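You operate a simulated robot arm through the tools that you are given. There is no shell and no other tool. Be economical: measure what you need, move in short steps, check, and stop when the job is done.

Carry out the task below with a simulated robot arm. There is one attempt and no reset: what you move stays moved.

JOB
Sort the three spoons into the top drawer's bays and shut it.
Fine: each spoon lies in the bay of its handle's colour; the fork stays where it is.

The check looks at the end state, three seconds after you hand in, the way a careful person would. Anything else that was tipped, shoved, dropped, spilled or broken makes it a failure.

ROBOT AND FRAMES
A 7-joint arm with a two-finger parallel gripper, fixed in place. Base frame: the origin is at the foot of the arm, x ahead of it, y to its left, z up. Readings come in cm, rad, newtons and seconds.
With the tool pointing down near the work surface it reaches from about 20 to 74 cm from the base axis. Its first joint turns from -2.897 to 2.897 rad. Payload 1.57 kg.
The TCP is the grasp point between the finger pads, 3 cm short of the fingertips. In the tool frame z runs along the fingers and y along their closing line. The gripper opens to 11 cm. The fingers are 2.4 cm wide and 1.2 cm thick; the gripper's body (4.8 by 11.2 cm) begins 7.8 cm behind the TCP.
Orientation is told as [roll, pitch, yaw] about the base's x, y, z axes, in that order, counted from this pose: with the fingers straight down and closing along the base's y, the tool's x points along the base's -x, its y along +y and its z along -z.

CONTROLS
- The arm moves only by the tool apply_moves. Its argument "increments" is one flat list of numbers, 7 for each row, row after row: the shift along the base's x, y, z in cm, then the turn, a rotation vector about the base's x, y, z in rad, then the opening, from 0 (shut) to 1 (fully open). In form: [tx, ty, tz, rx, ry, rz, fingers, tx, ty, tz, rx, ry, rz, fingers, ...]. A call has 1 to 20 rows; each row shifts and turns the commanded pose from where the row before left it. Each row takes 0.2 s and may step no farther than 5 cm and 0.15 rad from the row before; otherwise, or with a gripper value out of range, the whole call is refused. A pose out of reach is approached as far as the arm can. The call stops where the force on the tool passes 40 N (or 10 N more than at its start, if that is more) or the arm is blocked; 0.2 s more then pass. The fingers move at their own pace (about 4.5 cm/s each) and stop on an object; they squeeze with about 27 N. The grip force told is the motor's: it shows also when the fingers shut on nothing. Time passes only in rows, and 0.2 s behind the last, so rows that do not move let the fingers close. It gives the time, the measured TCP pose, the force on the tool (base axes), the opening and the grip force at its end, in the units of the frame above (readings bear some noise).
- Cameras (640 x 400 px; columns grow to the right, rows downward): "scene" is fixed at [20.25, -50.22, 145.85]; the picture's right is [0.86, -0.51, 0.00], its down [-0.34, -0.58, -0.74] and it looks along [0.38, 0.64, -0.67] (base axes); focal length 346 px, centre (320, 200). "wrist" rides on the gripper at [7, 1.6, -14.1] in the tool frame; the picture's right is [-0.23, 0.97, 0.00], its down [-0.86, -0.20, -0.48] and it looks along [-0.47, -0.11, 0.88] (tool axes); focal length 222 px, centre (320, 200). There is no depth. A picture from a camera that has moved, and an enlarged one, comes with that camera's place and axes in the base frame and with its lens. The place of the scene camera against the robot may be out by one fixed shift of up to 2.5 cm in any direction.
- capture(camera): a new picture of that camera. No time passes.
- raise_lower(by): slides the trunk up (or, below 0, down) by that many cm; the arm rides with it, the base frame stays. It gives what a move gives, with no picture.
- close_up(camera, box): a new picture of the part [left, top, right, bottom] of that camera's present view, enlarged. No time passes.
- sign_off(): hands the job in; it is judged then, once.

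Go step by step. Nothing tells you positions but the pictures and the camera data: compare them with the known pose of the tool, close in by small moves and look again before you grip or let go. The budget is 120 turns and 64 pictures, counting those below and the enlarged ones. Unless the task says otherwise, let go and move clear before handing in, and close with one line.

The tools are called after "Emit:" as name(argument=value, ...) on one line, values as JSON. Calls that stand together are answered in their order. apply_moves: Moves the arm, as the interface text tells. Its arguments: {"type":"object","properties":{"increments":{"type":"array","items":{"type":"number"}}},"required":["increments"]} The other tools are called the same way: raise_lower (by) slides the trunk up or down; capture (camera) takes a picture; close_up (camera, box) takes an enlarged picture of a part of a camera's view; sign_off () hands the job in.

At the start:

```text
clock: 0.0
position: [52.92, -0.86, 112.42]
tool_rot: [-0.002, 0.0, -0.001]
force: [-0.2, -1.5, 0.7]
grip_width: 10.99
finger_force: 0.0
trunk travel left (down, up): [-52.5, 6.5]
```

scene: 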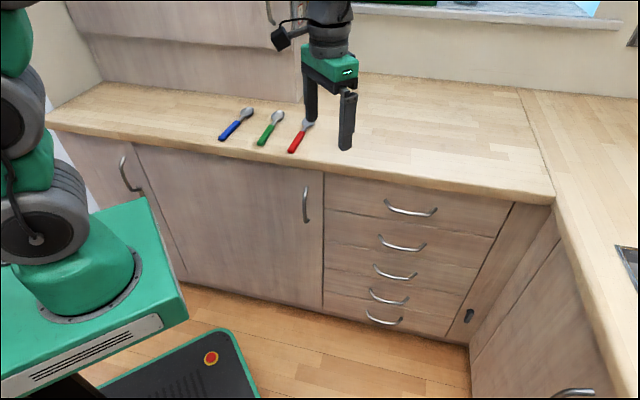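
wrist: 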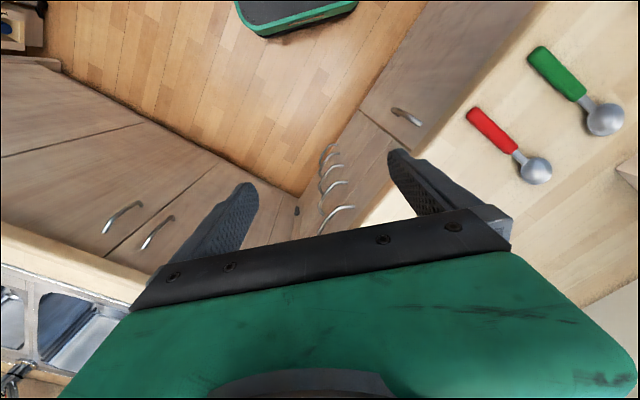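

I see three spoons on the counter (blue, green, red) and a five-drawer stack to their right. The two cameras together suggest the counter sits higher than 74 cm, so I'm zooming in to measure it.

Emit:
close_up(camera="scene", box=[300, 150, 560, 312])

Emit:
close_up(camera="scene", box=[190, 80, 350, 180])

Emit:
close_up(camera="wrist", box=[280, 80, 480, 240])

```text
2.46 times, centred on (430, 231) of scene
camera zoom: at [20.25, -50.22, 145.85], right [0.86, -0.51, 0.0], down [-0.34, -0.58, -0.74], along [0.38, 0.64, -0.67], focal length 850 px, centre (49, 124)
```

zoom: 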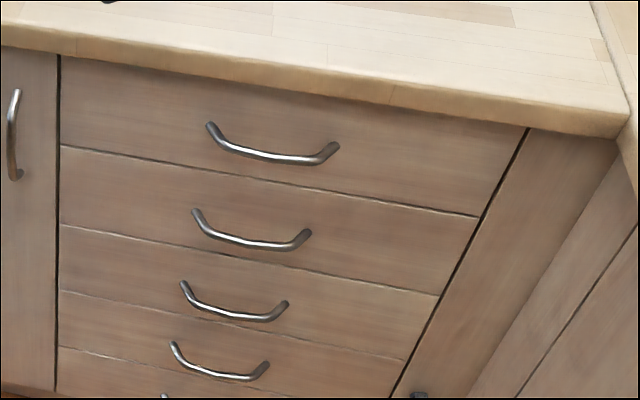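

```text
4.00 times, centred on (270, 130) of scene
camera zoom: at [20.25, -50.22, 145.85], right [0.86, -0.51, 0.0], down [-0.34, -0.58, -0.74], along [0.38, 0.64, -0.67], focal length 1382 px, centre (520, 480)
```

zoom: 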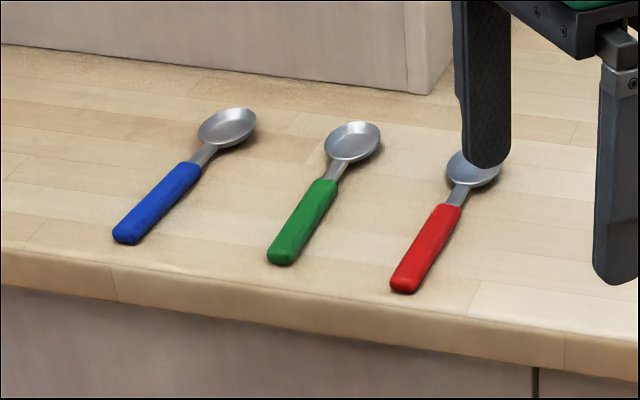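

```text
2.50 times, centred on (380, 160) of wrist
camera zoom: at [45.92, 0.97, 126.65], right [0.23, 0.97, 0.0], down [0.86, -0.2, 0.48], along [0.47, -0.11, -0.88], focal length 555 px, centre (170, 300)
```

zoom: 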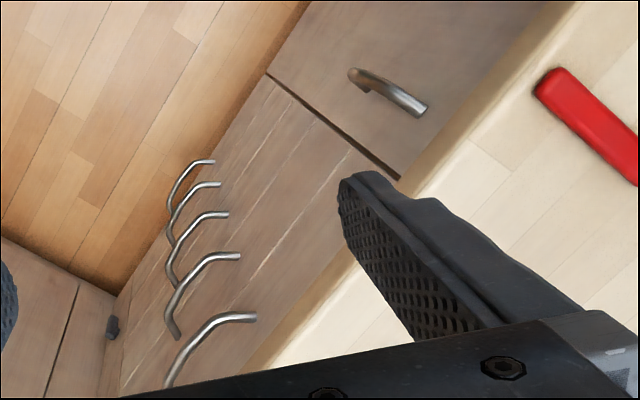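

The first triangulations put the counter around z≈90, and the cabinet front runs diagonally. I'll move sideways at the same height and triangulate again with the wrist camera alone.

Emit:
apply_moves(increments=[-2, 4, 0, 0, 0, 0, 1, -2, 4, 0, 0, 0, 0, 1, -2, 4, 0, 0, 0, 0, 1, -2, 4, 0, 0, 0, 0, 1, 0, 4, 0, 0, 0, 0, 1, 0, 0, 0, 0, 0, 0, 1])

Emit:
capture(camera="wrist")

```text
clock: 1.4
position: [44.8, 19.24, 112.62]
tool_rot: [-0.002, 0.0, -0.001]
force: [0.8, -0.2, 0.2]
grip_width: 11.01
finger_force: 0.1
trunk travel left (down, up): [-52.5, 6.5]
```

```text
58 pictures are left
camera wrist: at [37.95, 20.93, 126.76], right [0.23, 0.97, 0.0], down [0.86, -0.2, 0.48], along [0.47, -0.11, -0.88], focal length 222 px, centre (320, 200)
```

wrist: 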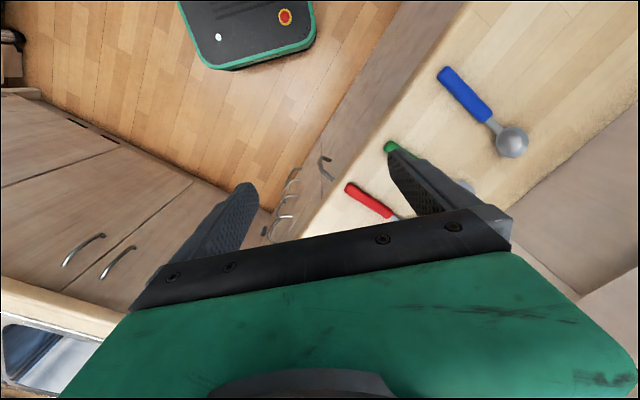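

The wrist camera gives a counter height of z≈90, the top handle bar near (78, -5, 79), and a front normal along (0.71, 0.71). I'll open the drawer first, so I'm swinging in front of it and turning the gripper towards the handle.

Emit:
apply_moves(increments=[0.5, -4.5, 0, 0, 0, -0.0714, 1, 0.5, -4.5, 0, 0, 0, -0.0714, 1, 0.5, -4.5, 0, 0, 0, -0.0714, 1, 0.5, -4.5, 0, 0, 0, -0.0714, 1, 0.5, -4.5, 0, 0, 0, -0.0714, 1, 0.5, -4.5, 0, 0, 0, -0.0714, 1, 0.5, -4.5, 0, 0, 0, -0.0714, 1, 0.5, -4.5, 0, 0, 0, -0.0714, 1, 0.5, -4.5, 0, 0, 0, -0.0714, 1, 0.5, -4.5, 0, 0, 0, -0.0714, 1, 0.5, -4.5, 0, 0, 0, -0.0714, 1, 0, 0, 0, 0, 0, 0, 1])

Emit:
apply_moves(increments=[0, 0, -1, 0.1, -0.1, 0, 1, 0, 0, -1, 0.1, -0.1, 0, 1, 0, 0, -1, 0.1, -0.1, 0, 1, 0, 0, -1, 0.1, -0.1, 0, 1, 0, 0, -1, 0.1, -0.1, 0, 1, 0, 0, -1, 0.1, -0.1, 0, 1, 0, 0, -1, 0.1, -0.1, 0, 1, 0, 0, -1, 0.1, -0.1, 0, 1, 0, 0, -1, 0.1, -0.1, 0, 1, 0, 0, 0, 0, 0, 0, 1])

Emit:
capture(camera="wrist")

Emit:
capture(camera="scene")

```text
clock: 4.0
position: [50.41, -30.15, 112.28]
tool_rot: [-0.002, 0.0, -0.785]
force: [-0.5, 0.2, 1.1]
grip_width: 11.0
finger_force: 0.0
trunk travel left (down, up): [-52.5, 6.5]
```

```text
clock: 6.2
position: [48.21, -24.58, 98.94]
tool_rot: [1.178, -0.002, -0.784]
force: [0.2, 0.0, -0.4]
grip_width: 11.04
finger_force: 0.0
out of reach, approached as far as the arm can: row 7, 8, 9
trunk travel left (down, up): [-52.5, 6.5]
```

```text
57 pictures are left
camera wrist: at [34.54, -28.22, 105.84], right [0.42, 0.1, 0.9], down [0.24, -0.97, 0.0], along [0.87, 0.21, -0.44], focal length 222 px, centre (320, 200)
```

wrist: 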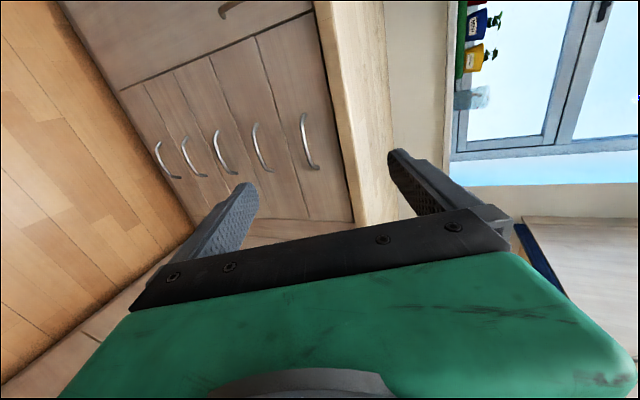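

```text
56 pictures are left
```

scene: 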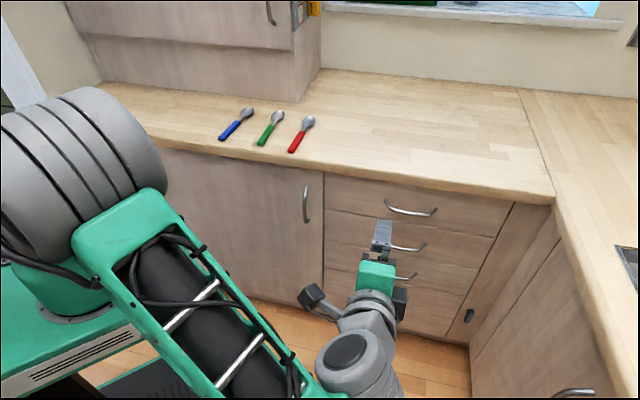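

The tilt works, but the arm is at the edge of its range here because the shoulder sits high. I'll lower the trunk 20 cm, which also brings the gripper down to handle height.

Emit:
raise_lower(by=-20)

Emit:
apply_moves(increments=[0, 0, 0, 0, 0, 0, 1, 0, 0, 0, 0, 0, 0, 1])

Emit:
capture(camera="wrist")

```text
clock: 8.4
position: [48.25, -24.52, 78.84]
tool_rot: [1.178, 0.0, -0.786]
force: [-0.4, 0.2, 1.0]
grip_width: 11.0
finger_force: 0.0
trunk travel left (down, up): [-32.5, 26.5]
```

```text
clock: 9.0
position: [48.25, -24.49, 78.9]
tool_rot: [1.177, 0.0, -0.785]
force: [-0.4, -0.4, -0.5]
grip_width: 11.0
finger_force: 0.1
trunk travel left (down, up): [-32.5, 26.5]
```

```text
55 pictures are left
camera wrist: at [34.56, -28.23, 85.88], right [0.42, 0.1, 0.9], down [0.24, -0.97, 0.0], along [0.87, 0.21, -0.44], focal length 222 px, centre (320, 200)
```

wrist: 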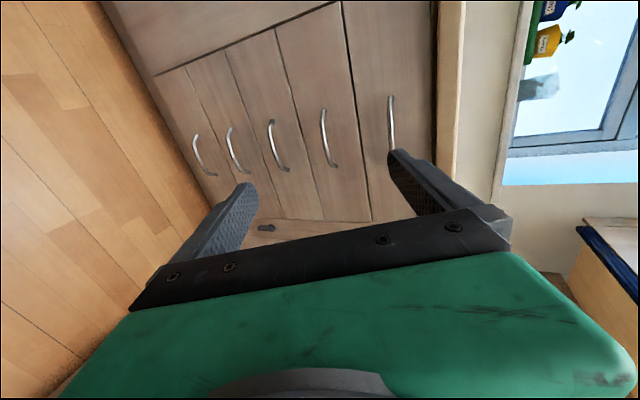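

Two wrist views put the bar centre at about (77, -4, 79), matching the scene estimate. I'll level the gripper further and approach part of the way.

Emit:
apply_moves(increments=[3, 2, 0, 0.09, -0.09, 0, 0.6, 3, 2, 0, 0.09, -0.09, 0, 0.6, 3, 2, 0, 0, 0, 0, 0.6, 3, 2, 0, 0, 0, 0, 0.6, 0, 0, 0, 0, 0, 0, 0.6])

Emit:
capture(camera="wrist")

```text
clock: 10.2
position: [55.92, -15.24, 76.76]
tool_rot: [1.304, -0.002, -0.787]
force: [0.0, -0.6, 0.1]
grip_width: 6.6
finger_force: 0.0
out of reach, approached as far as the arm can: row 1, 2
trunk travel left (down, up): [-32.5, 26.5]
```

```text
54 pictures are left
camera wrist: at [41.6, -19.52, 82.15], right [0.34, 0.02, 0.94], down [0.24, -0.97, -0.07], along [0.91, 0.25, -0.34], focal length 222 px, centre (320, 200)
```

wrist: 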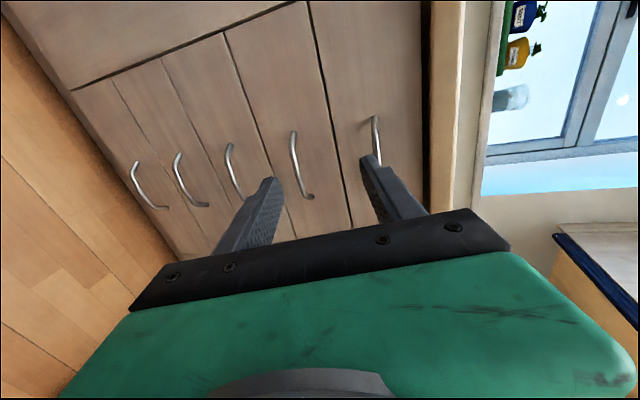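

Tilt is 75°, with the handle to the right of the gripper. I'll line up in front of it at about 10 cm stand-off.

Emit:
apply_moves(increments=[3.2, 0.75, 0.6, 0.04, -0.04, 0, 0.6, 3.2, 0.75, 0.6, 0.04, -0.04, 0, 0.6, 3.2, 0.75, 0.6, 0, 0, 0, 0.6, 3.2, 0.75, 0.6, 0, 0, 0, 0.6, 0, 0, 0, 0, 0, 0, 0.6])

Emit:
capture(camera="wrist")

Emit:
capture(camera="scene")

```text
clock: 11.4
position: [68.52, -12.32, 79.14]
tool_rot: [1.417, 0.0, -0.786]
force: [-0.4, 0.0, 0.8]
grip_width: 6.6
finger_force: 0.1
trunk travel left (down, up): [-32.5, 26.5]
```

```text
53 pictures are left
camera wrist: at [53.84, -16.92, 82.9], right [0.27, -0.06, 0.96], down [0.25, -0.96, -0.12], along [0.93, 0.27, -0.24], focal length 222 px, centre (320, 200)
```

wrist: 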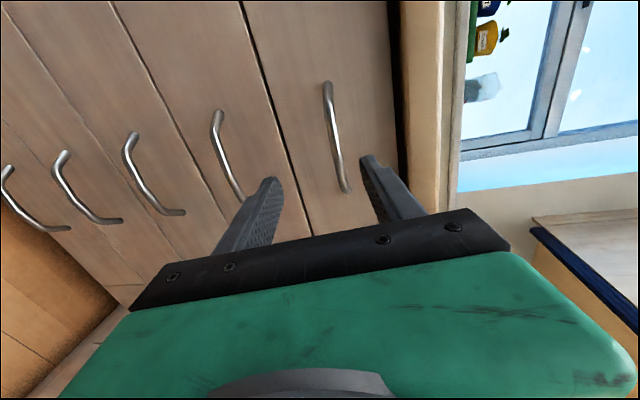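

```text
52 pictures are left
```

scene: 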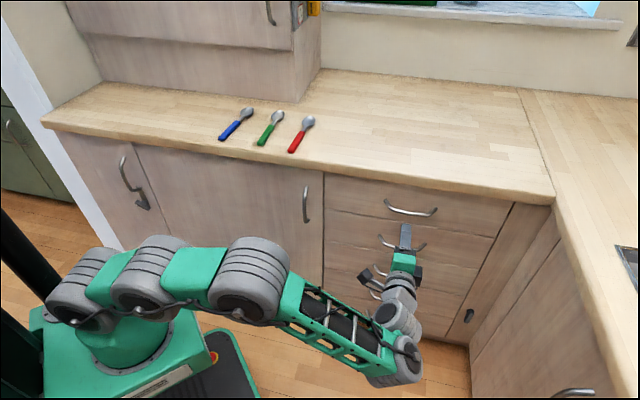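

The bar is at about (77, -3.5, 79.1), directly ahead of the fingers. I'll move straight in along the normal.

Emit:
apply_moves(increments=[2, 2, 0, 0, 0, 0, 0.6, 2, 2, 0, 0, 0, 0, 0.6, 1.5, 1.5, 0, 0, 0, 0, 0.6, 1.2, 1.2, 0, 0, 0, 0, 0.6, 1, 1, 0.1, 0, 0, 0, 0.6, 0, 0, 0, 0, 0, 0, 0.6])

Emit:
capture(camera="wrist")

Emit:
close_up(camera="scene", box=[340, 170, 500, 270])

```text
clock: 12.8
position: [76.19, -4.4, 79.17]
tool_rot: [1.417, 0.0, -0.79]
force: [0.3, -0.2, 0.0]
grip_width: 6.62
finger_force: 0.1
trunk travel left (down, up): [-32.5, 26.5]
```

```text
51 pictures are left
camera wrist: at [61.6, -9.12, 82.92], right [0.27, -0.05, 0.96], down [0.25, -0.96, -0.12], along [0.93, 0.27, -0.24], focal length 222 px, centre (320, 200)
```

wrist: 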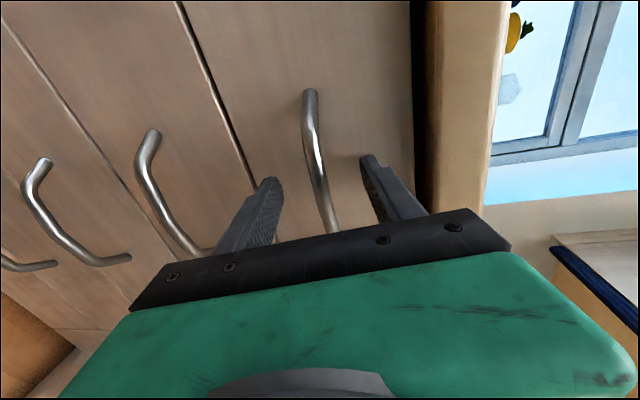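

```text
4.00 times, centred on (420, 220) of scene
camera zoom: at [20.25, -50.22, 145.85], right [0.86, -0.51, 0.0], down [-0.34, -0.58, -0.74], along [0.38, 0.64, -0.67], focal length 1382 px, centre (-80, 120)
```

zoom: 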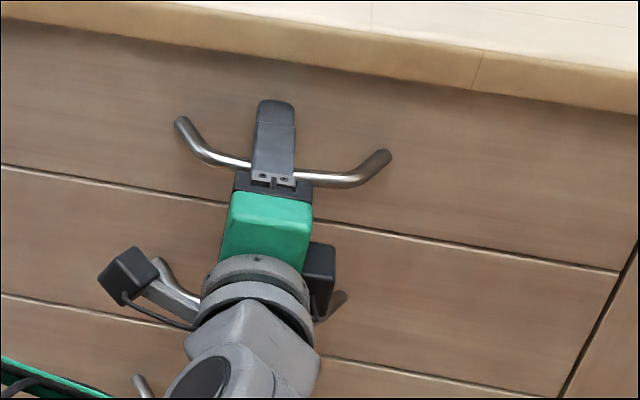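

The bar lies between the fingers near the middle of the handle. I'll close on it and then pull out gently along the normal.

Emit:
apply_moves(increments=[0, 0, 0, 0, 0, 0, 0.3, 0, 0, 0, 0, 0, 0, 0, 0, 0, 0, 0, 0, 0, 0, 0, 0, 0, 0, 0, 0, 0])

```text
clock: 13.8
position: [76.28, -4.52, 79.29]
tool_rot: [1.418, 0.001, -0.787]
force: [1.0, 0.2, 4.6]
grip_width: 1.26
finger_force: 18.8
trunk travel left (down, up): [-32.5, 26.5]
```

The bar is gripped at 1.26 cm width, so I'm pulling.

Emit:
apply_moves(increments=[-1, -1, 0, 0, 0, 0, 0, -1.5, -1.5, 0, 0, 0, 0, 0, -2, -2, 0, 0, 0, 0, 0, -2, -2, 0, 0, 0, 0, 0, -2, -2, 0, 0, 0, 0, 0, -2, -2, 0, 0, 0, 0, 0])

Emit:
capture(camera="scene")

```text
clock: 15.2
position: [65.62, -15.17, 79.15]
tool_rot: [1.417, -0.002, -0.788]
force: [2.4, -5.1, 16.9]
grip_width: 1.24
finger_force: 29.4
trunk travel left (down, up): [-32.5, 26.5]
```

```text
49 pictures are left
```

scene: 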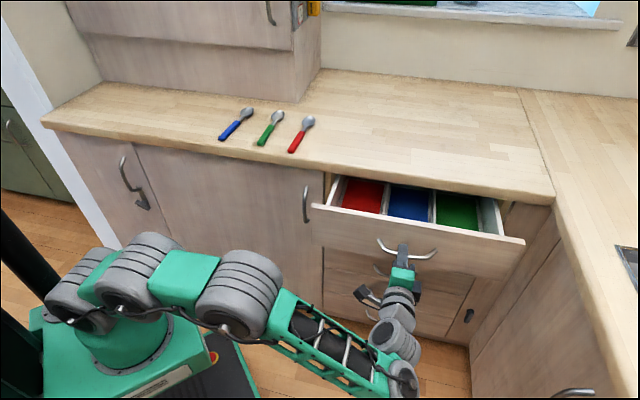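

The drawer is open about 15 cm, with bays red, blue, green from left to right. I'll pull it further.

Emit:
apply_moves(increments=[-2, -2, 0, 0, 0, 0, 0, -2, -2, 0, 0, 0, 0, 0, -2, -2, 0, 0, 0, 0, 0, -2, -2, 0, 0, 0, 0, 0, -1, -1, 0, 0, 0, 0, 0, 0, 0, 0, 0, 0, 0, 0])

Emit:
capture(camera="scene")

```text
clock: 16.6
position: [64.87, -15.88, 79.19]
tool_rot: [1.412, -0.002, -0.793]
force: [4.5, -5.1, 23.6]
grip_width: 1.22
finger_force: 29.4
out of reach, approached as far as the arm can: row 1, 2, 3, 4, 5
trunk travel left (down, up): [-32.5, 26.5]
```

```text
48 pictures are left
```

scene: 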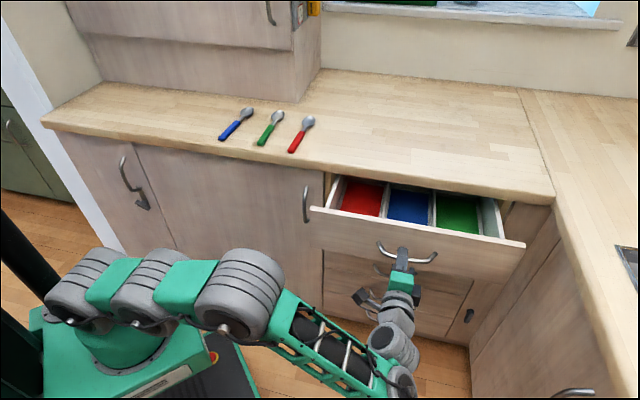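

The wrist runs out of range at this tilt. I'll ease the tilt back while pulling; the round bar lets the fingers pivot on it.

Emit:
apply_moves(increments=[-0.5, -0.5, 0, -0.07, 0.07, 0, 0, -0.7, -0.7, 0, -0.07, 0.07, 0, 0, -1.5, -1.5, 0, -0.05, 0.05, 0, 0, -1.5, -1.5, 0, -0.05, 0.05, 0, 0, -1.5, -1.5, 0, -0.03, 0.03, 0, 0, 0, 0, 0, 0, 0, 0, 0])

```text
clock: 17.7
position: [60.33, -20.32, 79.52]
tool_rot: [1.072, -0.013, -0.786]
force: [-1.6, 4.3, 11.8]
grip_width: 1.28
finger_force: 29.7
trunk travel left (down, up): [-32.5, 26.5]
stopped in row 5: the force on the tool passed its limit (the readings are from after the stop); the commanded pose is now the measured one
```

Emit:
capture(camera="scene")

Emit:
capture(camera="wrist")

```text
47 pictures are left
```

scene: 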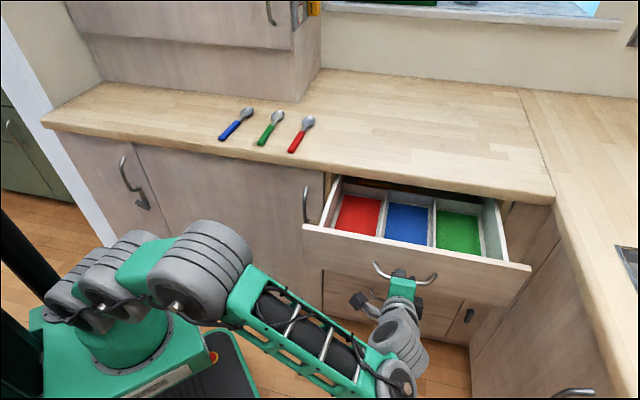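

```text
46 pictures are left
camera wrist: at [47.01, -23.44, 87.6], right [0.48, 0.18, 0.86], down [0.24, -0.97, 0.07], along [0.84, 0.17, -0.51], focal length 222 px, centre (320, 200)
```

wrist: 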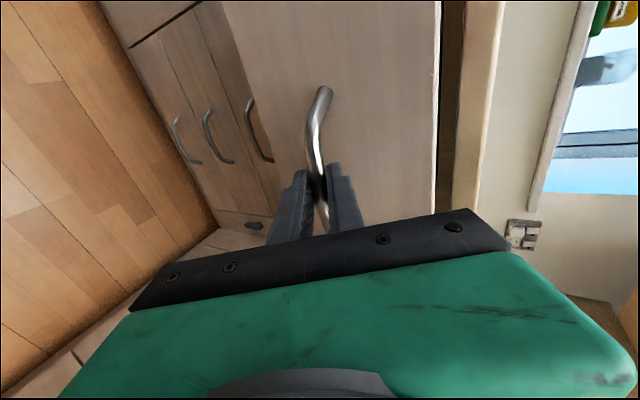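

Emit:
close_up(camera="scene", box=[296, 160, 546, 316])

```text
2.56 times, centred on (421, 238) of scene
camera zoom: at [20.25, -50.22, 145.85], right [0.86, -0.51, 0.0], down [-0.34, -0.58, -0.74], along [0.38, 0.64, -0.67], focal length 884 px, centre (61, 103)
```

zoom: 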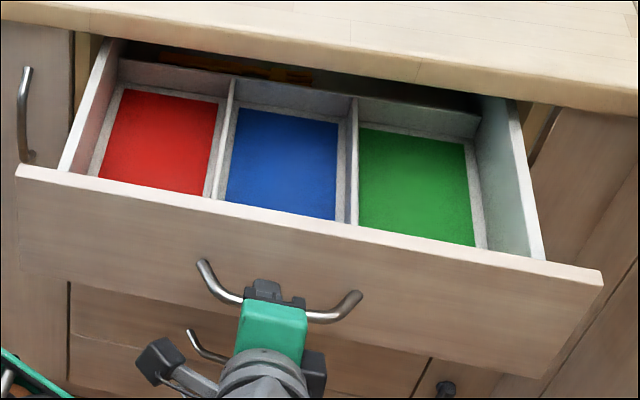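

The drawer is open about 22 cm and the bays' back wall is visible. I'll release to relieve the stress, re-grip and test whether it pulls out any further.

Emit:
apply_moves(increments=[0, 0, 0, 0, 0, 0, 0.25, 0, 0, 0, 0, 0, 0, 0.25, 0, 0, 0, 0, 0, 0, 0, 0, 0, 0, 0, 0, 0, 0, 0, 0, 0, 0, 0, 0, 0, -0.7, -0.7, 0, 0, 0, 0, 0, -0.7, -0.7, 0, -0.03, 0.03, 0, 0, -0.7, -0.7, 0, -0.03, 0.03, 0, 0, -0.7, -0.7, 0, -0.03, 0.03, 0, 0, 0, 0, 0, 0, 0, 0, 0])

```text
clock: 19.9
position: [57.33, -23.41, 79.45]
tool_rot: [0.939, -0.012, -0.791]
force: [3.4, -3.9, 17.4]
grip_width: 1.3
finger_force: 30.2
trunk travel left (down, up): [-32.5, 26.5]
```

That gave about 27 cm of opening, which is enough. I'll let go of the handle and back off along the tool axis.

Emit:
apply_moves(increments=[0, 0, 0, 0, 0, 0, 0.3, 0, 0, 0, 0, 0, 0, 0.3, 0, 0, 0, 0, 0, 0, 0.3, -1.2, -1.2, 1.2, 0, 0, 0, 0.3, -1.7, -1.7, 1.7, 0, 0, 0, 0.3, -2, -2, 2.5, 0, 0, 0, 0.3, -1, -1, 4, 0, 0, 0, 0.3, 0, 0, 4, 0, 0, 0, 0.3, 0, 0, 4, 0, 0, 0, 0.3, 0, 0, 0, 0, 0, 0, 0.3])

Emit:
raise_lower(by=20)

Emit:
capture(camera="scene")

Emit:
capture(camera="wrist")

```text
clock: 22.1
position: [50.8, -27.26, 88.64]
tool_rot: [0.939, -0.011, -0.788]
force: [0.0, 0.1, -0.4]
grip_width: 3.31
finger_force: 0.1
out of reach, approached as far as the arm can: row 7, 8, 9
trunk travel left (down, up): [-32.5, 26.5]
```

```text
clock: 24.3
position: [50.81, -27.12, 108.84]
tool_rot: [0.939, -0.011, -0.79]
force: [0.0, 0.3, -0.1]
grip_width: 3.29
finger_force: 0.1
trunk travel left (down, up): [-52.5, 6.5]
```

```text
44 pictures are left
```

scene: 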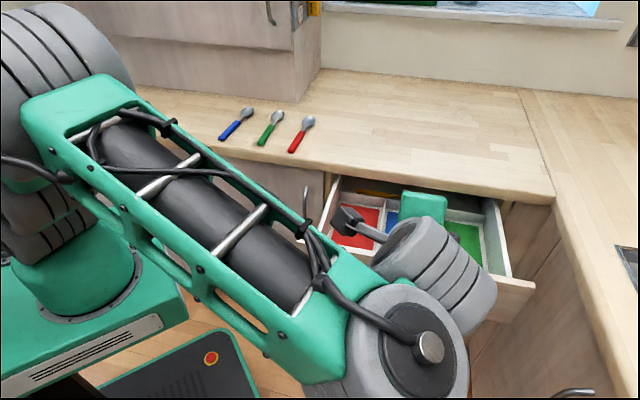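

```text
43 pictures are left
camera wrist: at [38.37, -29.49, 118.38], right [0.56, 0.25, 0.79], down [0.24, -0.96, 0.13], along [0.79, 0.12, -0.6], focal length 222 px, centre (320, 200)
```

wrist: 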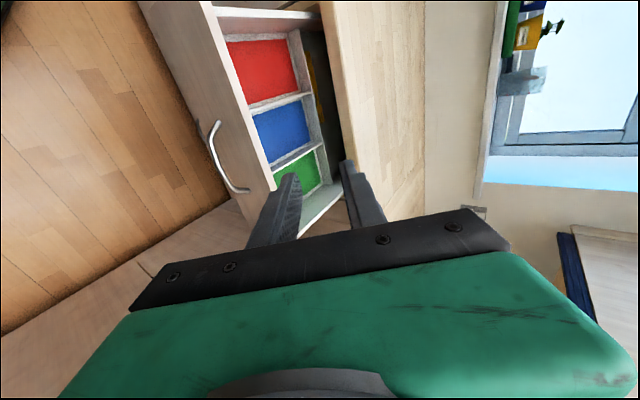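

Clear of the handle. Now I'll point the tool straight down, turn it so the fingers close across the spoons, and look down into the drawer.

Emit:
apply_moves(increments=[1, 1, 0.5, -0.095, 0.095, 0, 0.5, 1, 1, 0.5, -0.095, 0.095, 0, 0.5, 1, 1, 0.5, -0.095, 0.095, 0, 0.5, 1, 1, 0.5, -0.095, 0.095, 0, 0.5, 1, 1, 0.5, -0.095, 0.095, 0, 0.5, 1, 1, 0.5, -0.095, 0.095, 0, 0.5, 1, 1, 0.5, -0.094, 0.094, 0, 0.5, 0, 0, 0, 0, 0, 0, 0.5])

Emit:
apply_moves(increments=[0.7, 0.6, 0, 0, 0, 0.143, 0.5, 0.7, 0.6, 0, 0, 0, 0.143, 0.5, 0.7, 0.6, 0, 0, 0, 0.143, 0.5, 0.7, 0.6, 0, 0, 0, 0.143, 0.5, 0.7, 0.6, 0, 0, 0, 0.143, 0.5, 0.7, 0.6, 0, 0, 0, 0.143, 0.5, 0.7, 0.6, 0, 0, 0, 0.143, 0.5, 0.7, 0.6, 0, 0, 0, 0.143, 0.5, 0.7, 0.6, 0, 0, 0, 0.143, 0.5, 0.7, 0.6, 0, 0, 0, 0.143, 0.5, 0.7, 0.6, 0, 0, 0, 0.143, 0.5, 0, 0, 0, 0, 0, 0, 0.5])

Emit:
capture(camera="wrist")

```text
clock: 26.1
position: [57.8, -20.32, 112.3]
tool_rot: [-0.002, -0.009, -0.779]
force: [0.5, 0.1, 0.3]
grip_width: 5.52
finger_force: 0.0
trunk travel left (down, up): [-52.5, 6.5]
```

```text
clock: 28.7
position: [64.74, -13.73, 112.11]
tool_rot: [-0.002, -0.005, 0.794]
force: [-0.2, 0.3, -0.4]
grip_width: 5.51
finger_force: 0.0
out of reach, approached as far as the arm can: row 11
trunk travel left (down, up): [-52.5, 6.5]
```

```text
42 pictures are left
camera wrist: at [58.64, -17.56, 126.19], right [-0.54, 0.84, 0.0], down [0.74, 0.47, 0.48], along [0.41, 0.26, -0.87], focal length 222 px, centre (320, 200)
```

wrist: 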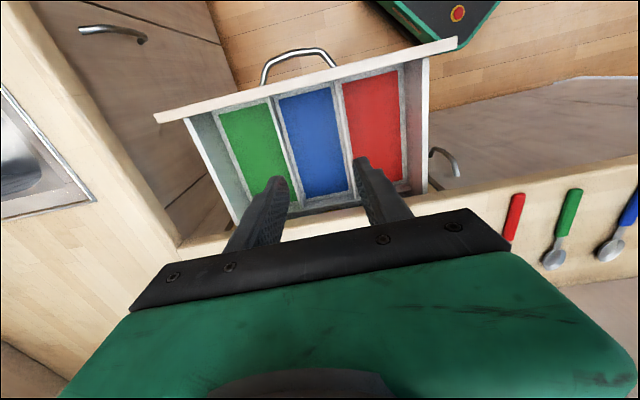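

This overhead view shows the bays clearly: each is about 24 cm long and 11 cm wide, with centre lines at f≈44 (red), 57 (blue) and 70 (green) along the front. The rear compartment is separate. Next I'll go above the red spoon.

Emit:
apply_moves(increments=[-0.85, 4, -0.8, 0, 0, 0, 0.5, -0.85, 4, -0.8, 0, 0, 0, 0.5, -0.85, 4, -0.8, 0, 0, 0, 0.5, -0.85, 4, -0.8, 0, 0, 0, 0.5, -0.85, 4, -0.8, 0, 0, 0, 0.5, -0.85, 4, -0.8, 0, 0, 0, 0.5, -0.85, 4, -0.8, 0, 0, 0, 0.5, -0.85, 4, -0.8, 0, 0, 0, 0.5, -0.85, 4, -0.8, 0, 0, 0, 0.5, 0, 0, 0, 0, 0, 0, 0.5])

Emit:
capture(camera="wrist")

Emit:
capture(camera="scene")

```text
clock: 30.9
position: [57.07, 22.26, 104.75]
tool_rot: [0.0, -0.009, 0.794]
force: [0.5, 0.2, -0.4]
grip_width: 5.51
finger_force: 0.0
trunk travel left (down, up): [-52.5, 6.5]
```

```text
41 pictures are left
camera wrist: at [50.97, 18.39, 119.03], right [-0.53, 0.85, 0.0], down [0.74, 0.47, 0.49], along [0.41, 0.26, -0.87], focal length 222 px, centre (320, 200)
```

wrist: 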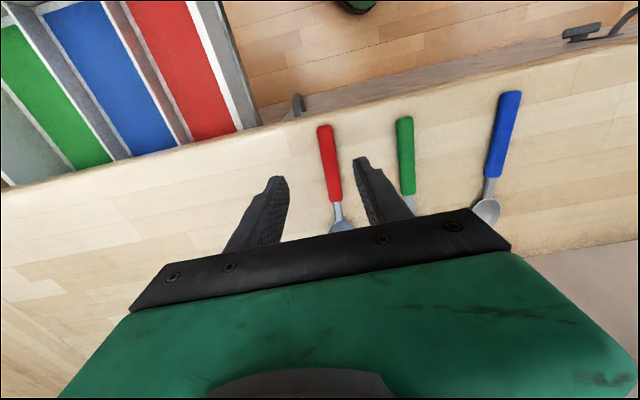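

```text
40 pictures are left
```

scene: 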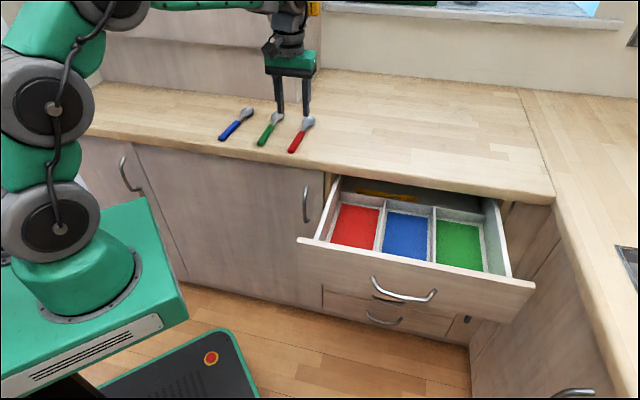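

The red handle's middle is at about (59.3, 25.6), aligned with the tool. I'll move over it and down to z≈97, then check.

Emit:
apply_moves(increments=[1.25, 1.8, -2, 0, 0, 0, 0.4, 1.25, 1.8, -3, 0, 0, 0, 0.4, 0, 0, -2.5, 0, 0, 0, 0.4, 0, 0, 0, 0, 0, 0, 0.4])

Emit:
capture(camera="wrist")

Emit:
close_up(camera="scene", box=[220, 60, 380, 160])

```text
clock: 31.9
position: [59.63, 26.0, 97.49]
tool_rot: [0.001, -0.009, 0.792]
force: [0.6, 0.2, -0.4]
grip_width: 4.36
finger_force: 0.0
trunk travel left (down, up): [-52.5, 6.5]
```

```text
39 pictures are left
camera wrist: at [53.5, 22.08, 111.58], right [-0.53, 0.85, 0.0], down [0.74, 0.47, 0.49], along [0.41, 0.26, -0.87], focal length 222 px, centre (320, 200)
```

wrist: 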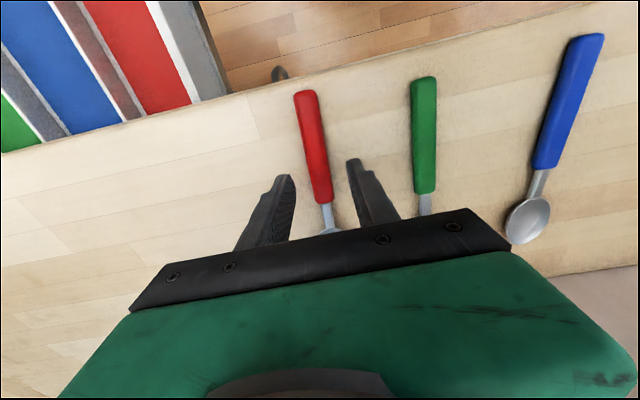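

```text
4.00 times, centred on (300, 110) of scene
camera zoom: at [20.25, -50.22, 145.85], right [0.86, -0.51, 0.0], down [-0.34, -0.58, -0.74], along [0.38, 0.64, -0.67], focal length 1382 px, centre (400, 560)
```

zoom: 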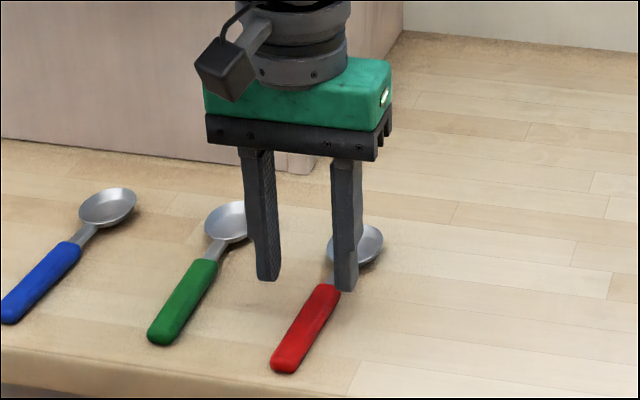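

The handle is centred under the fingers, and the repeat triangulation confirms its top at z≈91. I'll descend so the tips reach just above the counter, then grip.

Emit:
apply_moves(increments=[0, 0, -2, 0, 0, 0, 0.4, 0, 0, -1.4, 0, 0, 0, 0.4, 0, 0, -0.5, 0, 0, 0, 0.4, 0, 0, 0, 0, 0, 0, 0.4])

Emit:
close_up(camera="scene", box=[220, 60, 380, 160])

```text
clock: 32.9
position: [59.57, 25.79, 94.03]
tool_rot: [-0.003, -0.019, 0.794]
force: [-4.1, -3.7, 30.0]
grip_width: 4.46
finger_force: 0.6
trunk travel left (down, up): [-52.5, 6.5]
```

```text
4.00 times, centred on (300, 110) of scene
camera zoom: at [20.25, -50.22, 145.85], right [0.86, -0.51, 0.0], down [-0.34, -0.58, -0.74], along [0.38, 0.64, -0.67], focal length 1382 px, centre (400, 560)
```

zoom: 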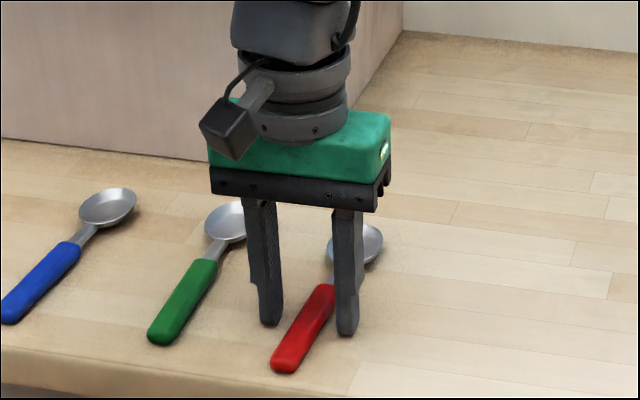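

The tips touch the counter at TCP z≈94, so its surface is at z≈91. I'll lift slightly and close on the handle.

Emit:
apply_moves(increments=[0, 0, 0.6, 0, 0, 0, 0.4, 0, 0, 0, 0, 0, 0, 0.2, 0, 0, 0, 0, 0, 0, 0, 0, 0, 0, 0, 0, 0, 0, 0, 0, 0, 0, 0, 0, 0])

```text
clock: 34.1
position: [59.52, 25.78, 94.1]
tool_rot: [0.002, -0.007, 0.792]
force: [0.1, -1.6, 2.0]
grip_width: 1.9
finger_force: 27.4
trunk travel left (down, up): [-52.5, 6.5]
```

Gripped at 1.9 cm width. I'll lift and check.

Emit:
apply_moves(increments=[0, 0, 1, 0, 0, 0, 0, 0, 0, 2, 0, 0, 0, 0, 0, 0, 3, 0, 0, 0, 0, 0, 0, 2, 0, 0, 0, 0, 0, 0, 0, 0, 0, 0, 0])

Emit:
close_up(camera="scene", box=[220, 60, 380, 160])

Emit:
capture(camera="wrist")

```text
clock: 35.3
position: [59.63, 25.84, 102.04]
tool_rot: [-0.002, -0.007, 0.793]
force: [0.2, 0.4, -0.5]
grip_width: 0.0
finger_force: 21.2
trunk travel left (down, up): [-52.5, 6.5]
```

```text
4.00 times, centred on (300, 110) of scene
camera zoom: at [20.25, -50.22, 145.85], right [0.86, -0.51, 0.0], down [-0.34, -0.58, -0.74], along [0.38, 0.64, -0.67], focal length 1382 px, centre (400, 560)
```

zoom: 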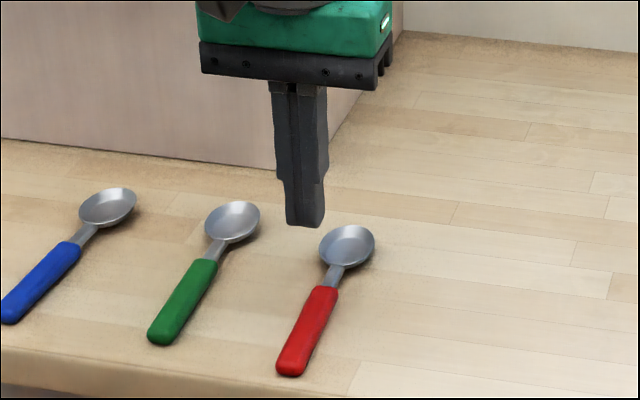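

```text
35 pictures are left
camera wrist: at [53.56, 22.06, 116.18], right [-0.53, 0.85, 0.0], down [0.74, 0.47, 0.49], along [0.41, 0.26, -0.87], focal length 222 px, centre (320, 200)
```

wrist: 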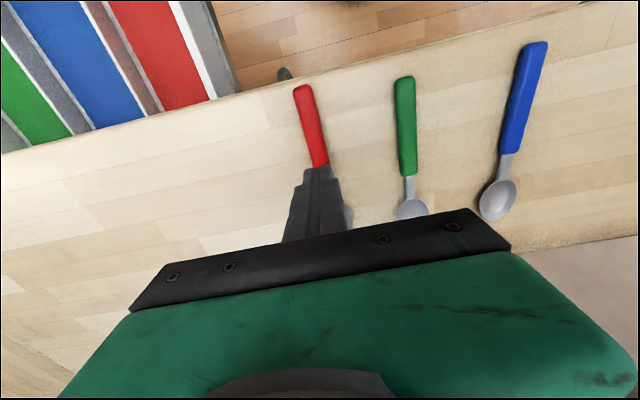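

The spoon slipped out during the lift and is still lying on the counter, barely shifted. I'll retry with the tips lower against the surface and check the grip before lifting.

Emit:
apply_moves(increments=[-0.7, -1.4, 0, 0, 0, 0, 0.35, 0, 0, 0, 0, 0, 0, 0.35, 0, 0, -3, 0, 0, 0, 0.35, 0, 0, -3, 0, 0, 0, 0.35, 0, 0, -1.2, 0, 0, 0, 0.35, 0, 0, 0, 0, 0, 0, 0.35])

Emit:
close_up(camera="scene", box=[260, 90, 340, 140])

Emit:
capture(camera="wrist")

```text
clock: 36.7
position: [58.98, 24.34, 94.7]
tool_rot: [-0.001, -0.011, 0.792]
force: [-0.2, -0.7, -1.1]
grip_width: 3.85
finger_force: 0.0
trunk travel left (down, up): [-52.5, 6.5]
```

```text
8.00 times, centred on (300, 115) of scene
camera zoom: at [20.25, -50.22, 145.85], right [0.86, -0.51, 0.0], down [-0.34, -0.58, -0.74], along [0.38, 0.64, -0.67], focal length 2764 px, centre (480, 880)
```

zoom: 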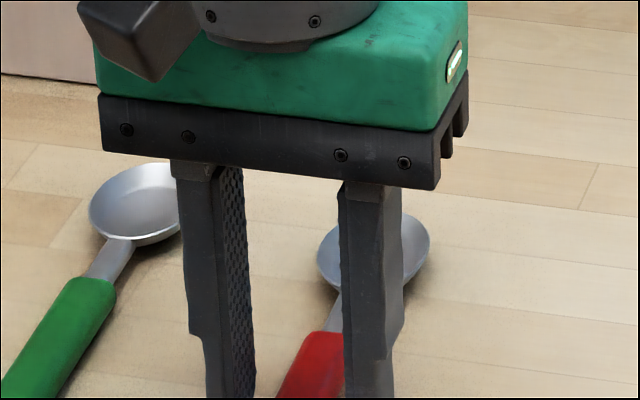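

```text
33 pictures are left
camera wrist: at [52.78, 20.57, 108.8], right [-0.53, 0.85, 0.0], down [0.74, 0.47, 0.49], along [0.41, 0.26, -0.87], focal length 222 px, centre (320, 200)
```

wrist: 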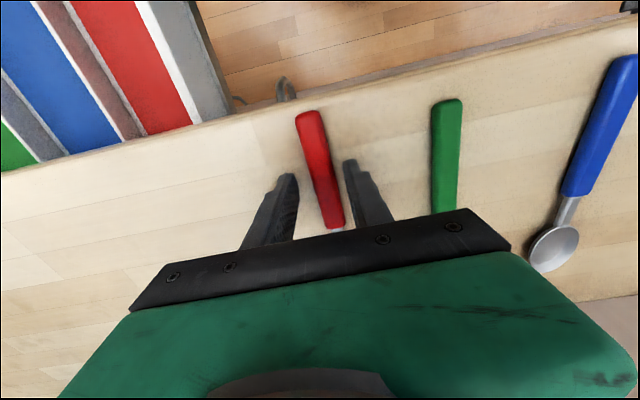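

The handle is centred between the fingers. I'll go down to light contact, close there, and lift very slowly.

Emit:
apply_moves(increments=[0, 0, -0.4, 0, 0, 0, 0.35, 0, 0, -0.3, 0, 0, 0, 0.35, 0, 0, -0.15, 0, 0, 0, 0.35, 0, 0, 0, 0, 0, 0, 0.35])

Emit:
close_up(camera="scene", box=[260, 110, 340, 160])

```text
clock: 37.7
position: [58.9, 24.3, 94.05]
tool_rot: [0.0, -0.012, 0.793]
force: [0.8, 0.3, 5.3]
grip_width: 3.85
finger_force: 0.0
trunk travel left (down, up): [-52.5, 6.5]
```

```text
8.00 times, centred on (300, 135) of scene
camera zoom: at [20.25, -50.22, 145.85], right [0.86, -0.51, 0.0], down [-0.34, -0.58, -0.74], along [0.38, 0.64, -0.67], focal length 2764 px, centre (480, 720)
```

zoom: 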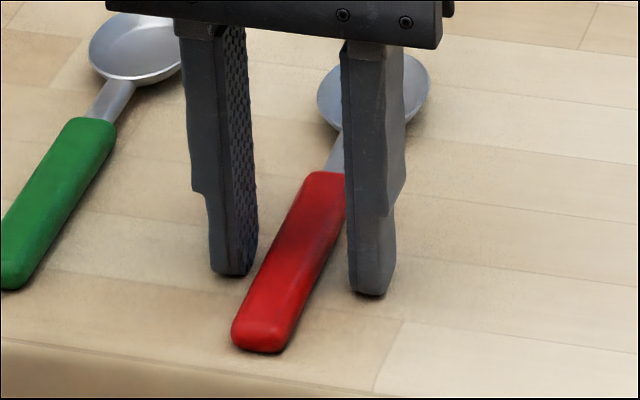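

The tips are on the counter on either side of the handle. I'll close here and lift slowly.

Emit:
apply_moves(increments=[0, 0, 0, 0, 0, 0, 0.1, 0, 0, 0, 0, 0, 0, 0, 0, 0, 0, 0, 0, 0, 0, 0, 0, 0, 0, 0, 0, 0, 0, 0, 0, 0, 0, 0, 0, 0, 0, 0.3, 0, 0, 0, 0, 0, 0, 0.3, 0, 0, 0, 0, 0, 0, 0.4, 0, 0, 0, 0, 0, 0, 0, 0, 0, 0, 0])

Emit:
close_up(camera="scene", box=[260, 110, 340, 160])

```text
clock: 39.7
position: [59.06, 24.35, 94.96]
tool_rot: [-0.001, -0.01, 0.794]
force: [-1.4, -0.8, -1.0]
grip_width: 1.88
finger_force: 26.9
trunk travel left (down, up): [-52.5, 6.5]
```

```text
8.00 times, centred on (300, 135) of scene
camera zoom: at [20.25, -50.22, 145.85], right [0.86, -0.51, 0.0], down [-0.34, -0.58, -0.74], along [0.38, 0.64, -0.67], focal length 2764 px, centre (480, 720)
```

zoom: 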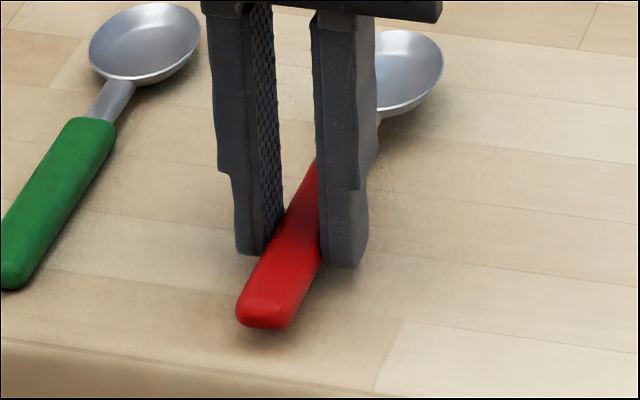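

The spoon is held and clear of the counter. I'll lift it further at a gentle pace.

Emit:
apply_moves(increments=[0, 0, 0.5, 0, 0, 0, 0, 0, 0, 0.8, 0, 0, 0, 0, 0, 0, 1, 0, 0, 0, 0, 0, 0, 1, 0, 0, 0, 0, 0, 0, 1, 0, 0, 0, 0, 0, 0, 1, 0, 0, 0, 0, 0, 0, 0, 0, 0, 0, 0])

Emit:
capture(camera="wrist")

```text
clock: 41.3
position: [58.91, 24.51, 100.37]
tool_rot: [-0.002, -0.009, 0.792]
force: [-0.1, -0.8, 0.4]
grip_width: 1.88
finger_force: 26.2
trunk travel left (down, up): [-52.5, 6.5]
```

```text
30 pictures are left
camera wrist: at [52.83, 20.65, 114.54], right [-0.53, 0.85, 0.0], down [0.74, 0.47, 0.49], along [0.41, 0.26, -0.87], focal length 222 px, centre (320, 200)
```

wrist: 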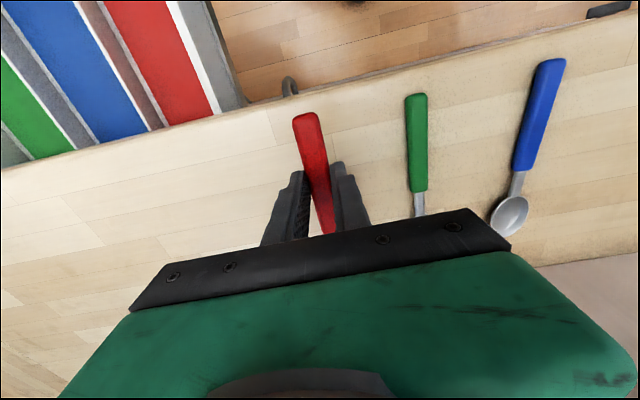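

The red spoon is held securely. I'll carry it over the red bay, tilt the bowl down slightly so it can pass in front of the counter edge, and check.

Emit:
apply_moves(increments=[0, -1.5, 0.5, 0, 0, 0, 0, 0, -2.5, 0.5, 0, 0, 0, 0, -0.2, -3, 0, 0, 0, 0, 0, -0.2, -3, 0, 0, 0, 0, 0, -0.2, -3, 0, 0, 0, 0, 0, -0.2, -3, 0, 0, 0, 0, 0, -0.2, -3, 0, 0, 0, 0, 0, -0.2, -3, 0, 0, 0, 0, 0, -0.1, -3, 0, -0.05, 0.05, 0, 0, -0.1, -2.5, 0, -0.05, 0.05, 0, 0, 0, -1.8, 0, -0.042, 0.042, 0, 0, 0, 0, 0, 0, 0, 0, 0])

Emit:
capture(camera="wrist")

Emit:
close_up(camera="scene", box=[280, 120, 540, 282])

```text
clock: 43.9
position: [57.25, -5.05, 101.16]
tool_rot: [0.003, 0.191, 0.794]
force: [0.1, 0.0, -0.3]
grip_width: 1.89
finger_force: 26.4
trunk travel left (down, up): [-52.5, 6.5]
```

```text
29 pictures are left
camera wrist: at [53.3, -6.66, 116.47], right [-0.54, 0.84, -0.04], down [0.8, 0.52, 0.31], along [0.28, 0.13, -0.95], focal length 222 px, centre (320, 200)
```

wrist: 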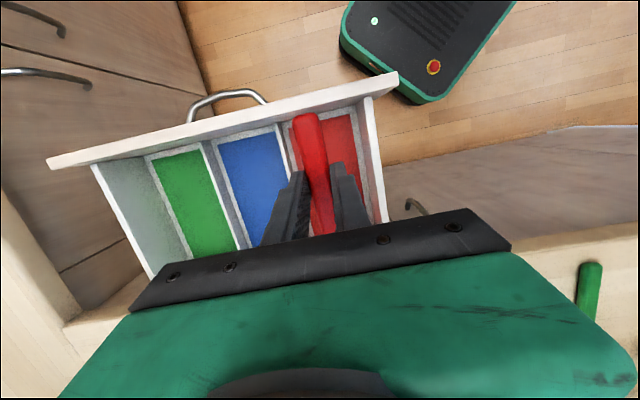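

```text
2.46 times, centred on (410, 201) of scene
camera zoom: at [20.25, -50.22, 145.85], right [0.86, -0.51, 0.0], down [-0.34, -0.58, -0.74], along [0.38, 0.64, -0.67], focal length 850 px, centre (98, 198)
```

zoom: 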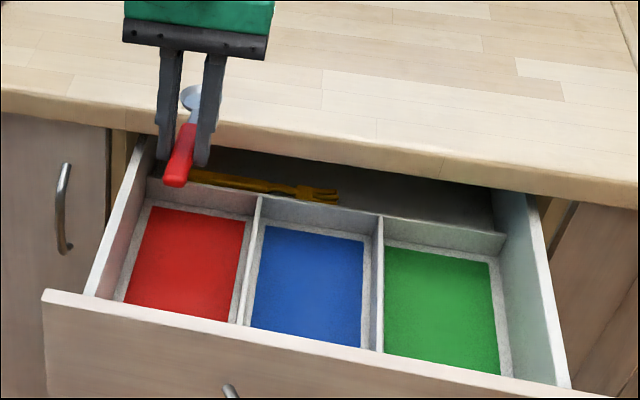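

The fork lies in the rear compartment, the drawer's front wall is at n≈30, and the spoon is lined up over the red bay. I'll lower it past the counter edge.

Emit:
apply_moves(increments=[-0.3, 0.3, -2, 0, 0, 0, 0, 0, 0, -2.5, 0, 0, 0, 0, 0, 0, -2.5, 0, 0, 0, 0, 0, 0, -2.5, 0, 0, 0, 0, 0, 0, -2.5, 0, 0, 0, 0, 0, 0, -2.5, 0, 0, 0, 0, 0, 0, 0, 0, 0, 0, 0])

Emit:
close_up(camera="scene", box=[280, 120, 540, 282])

Emit:
capture(camera="wrist")

```text
clock: 45.5
position: [57.26, -4.63, 86.98]
tool_rot: [0.001, 0.193, 0.794]
force: [-0.3, -0.3, -0.9]
grip_width: 1.89
finger_force: 27.0
trunk travel left (down, up): [-52.5, 6.5]
```

```text
2.46 times, centred on (410, 201) of scene
camera zoom: at [20.25, -50.22, 145.85], right [0.86, -0.51, 0.0], down [-0.34, -0.58, -0.74], along [0.38, 0.64, -0.67], focal length 850 px, centre (98, 198)
```

zoom: 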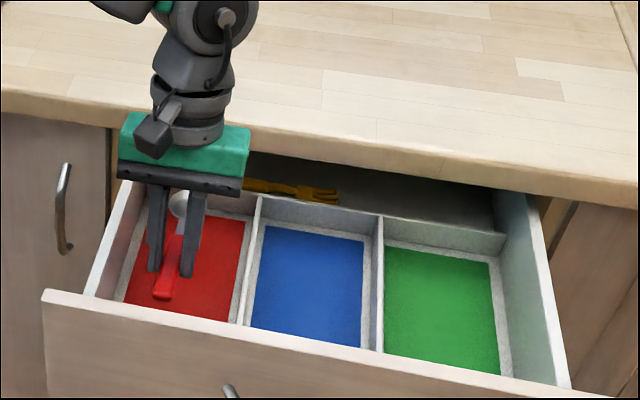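

```text
26 pictures are left
camera wrist: at [53.2, -6.34, 102.15], right [-0.54, 0.84, -0.04], down [0.8, 0.52, 0.31], along [0.28, 0.13, -0.95], focal length 222 px, centre (320, 200)
```

wrist: 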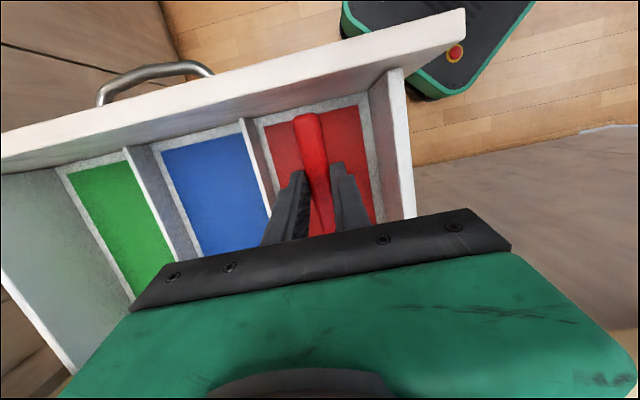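

The spoon is inside the red bay with clear margins. I'll shift slightly under the counter edge, level it and lower it towards the floor.

Emit:
apply_moves(increments=[0.7, 0.7, -2, 0, 0, 0, 0, 0.7, 0.7, -2, 0.045, -0.045, 0, 0, 0.3, 0.3, -1.5, 0.045, -0.045, 0, 0, 0, 0, -1.5, 0.045, -0.045, 0, 0, 0, 0, -1.5, 0, 0, 0, 0, 0, 0, -1, 0, 0, 0, 0, 0, 0, 0, 0, 0, 0, 0])

Emit:
close_up(camera="scene", box=[300, 160, 460, 260])

```text
clock: 47.1
position: [58.97, -2.94, 77.54]
tool_rot: [-0.001, -0.001, 0.794]
force: [-0.6, 0.8, 0.7]
grip_width: 1.89
finger_force: 26.8
trunk travel left (down, up): [-52.5, 6.5]
```

```text
4.00 times, centred on (380, 210) of scene
camera zoom: at [20.25, -50.22, 145.85], right [0.86, -0.51, 0.0], down [-0.34, -0.58, -0.74], along [0.38, 0.64, -0.67], focal length 1382 px, centre (80, 160)
```

zoom: 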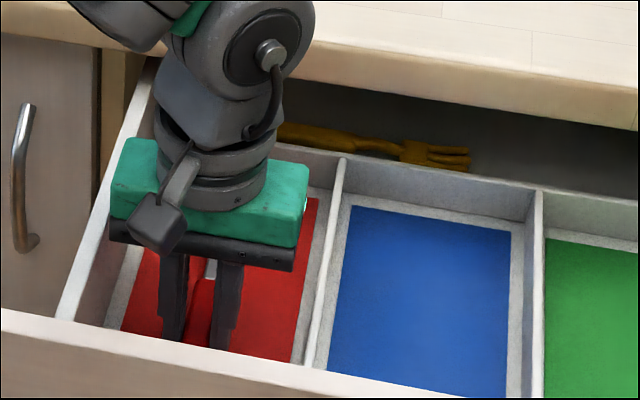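

Emit:
apply_moves(increments=[0, 0, -0.3, 0, 0, 0, 0, 0, 0, -0.3, 0, 0, 0, 0, 0, 0, 0, 0, 0, 0, 0])

```text
clock: 47.9
position: [59.07, -2.91, 77.29]
tool_rot: [-0.005, -0.005, 0.794]
force: [-4.6, 5.7, 37.9]
grip_width: 1.9
finger_force: 26.9
trunk travel left (down, up): [-52.5, 6.5]
```

The spoon is on the floor at z≈74.3. I'll ease up a little, release and withdraw straight up.

Emit:
apply_moves(increments=[0, 0, 0.4, 0, 0, 0, 0, 0, 0, 0, 0, 0, 0, 0.2, 0, 0, 0, 0, 0, 0, 0.4, 0, 0, 0, 0, 0, 0, 0.4, 0, 0, 1, 0, 0, 0, 0.4, 0, 0, 2, 0, 0, 0, 0.4, 0, 0, 3, 0, 0, 0, 0.4, 0, 0, 4, 0, 0, 0, 0.4, 0, 0, 4, 0, 0, 0, 0.4, 0, 0, 4, 0, 0, 0, 0.4, 0, 0, 4, 0, 0, 0, 0.4, 0, 0, 4, 0, 0, 0, 0.4, 0, 0, 0, 0, 0, 0, 0.4])

Emit:
capture(camera="wrist")

```text
clock: 50.7
position: [58.87, -2.9, 103.13]
tool_rot: [0.0, 0.0, 0.791]
force: [0.3, -0.2, -0.5]
grip_width: 4.41
finger_force: 0.1
trunk travel left (down, up): [-52.5, 6.5]
```

```text
24 pictures are left
camera wrist: at [52.9, -6.57, 117.36], right [-0.53, 0.85, 0.0], down [0.74, 0.47, 0.48], along [0.4, 0.26, -0.88], focal length 222 px, centre (320, 200)
```

wrist: 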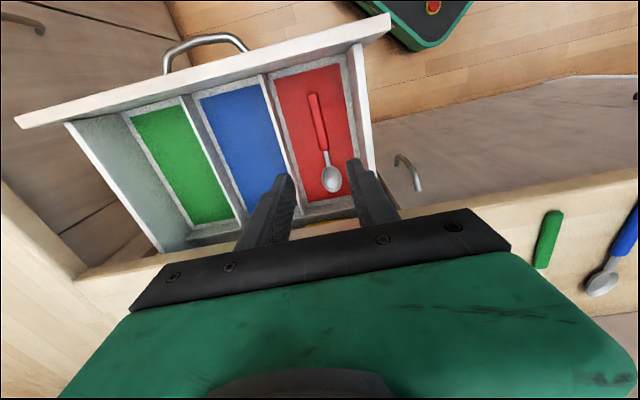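

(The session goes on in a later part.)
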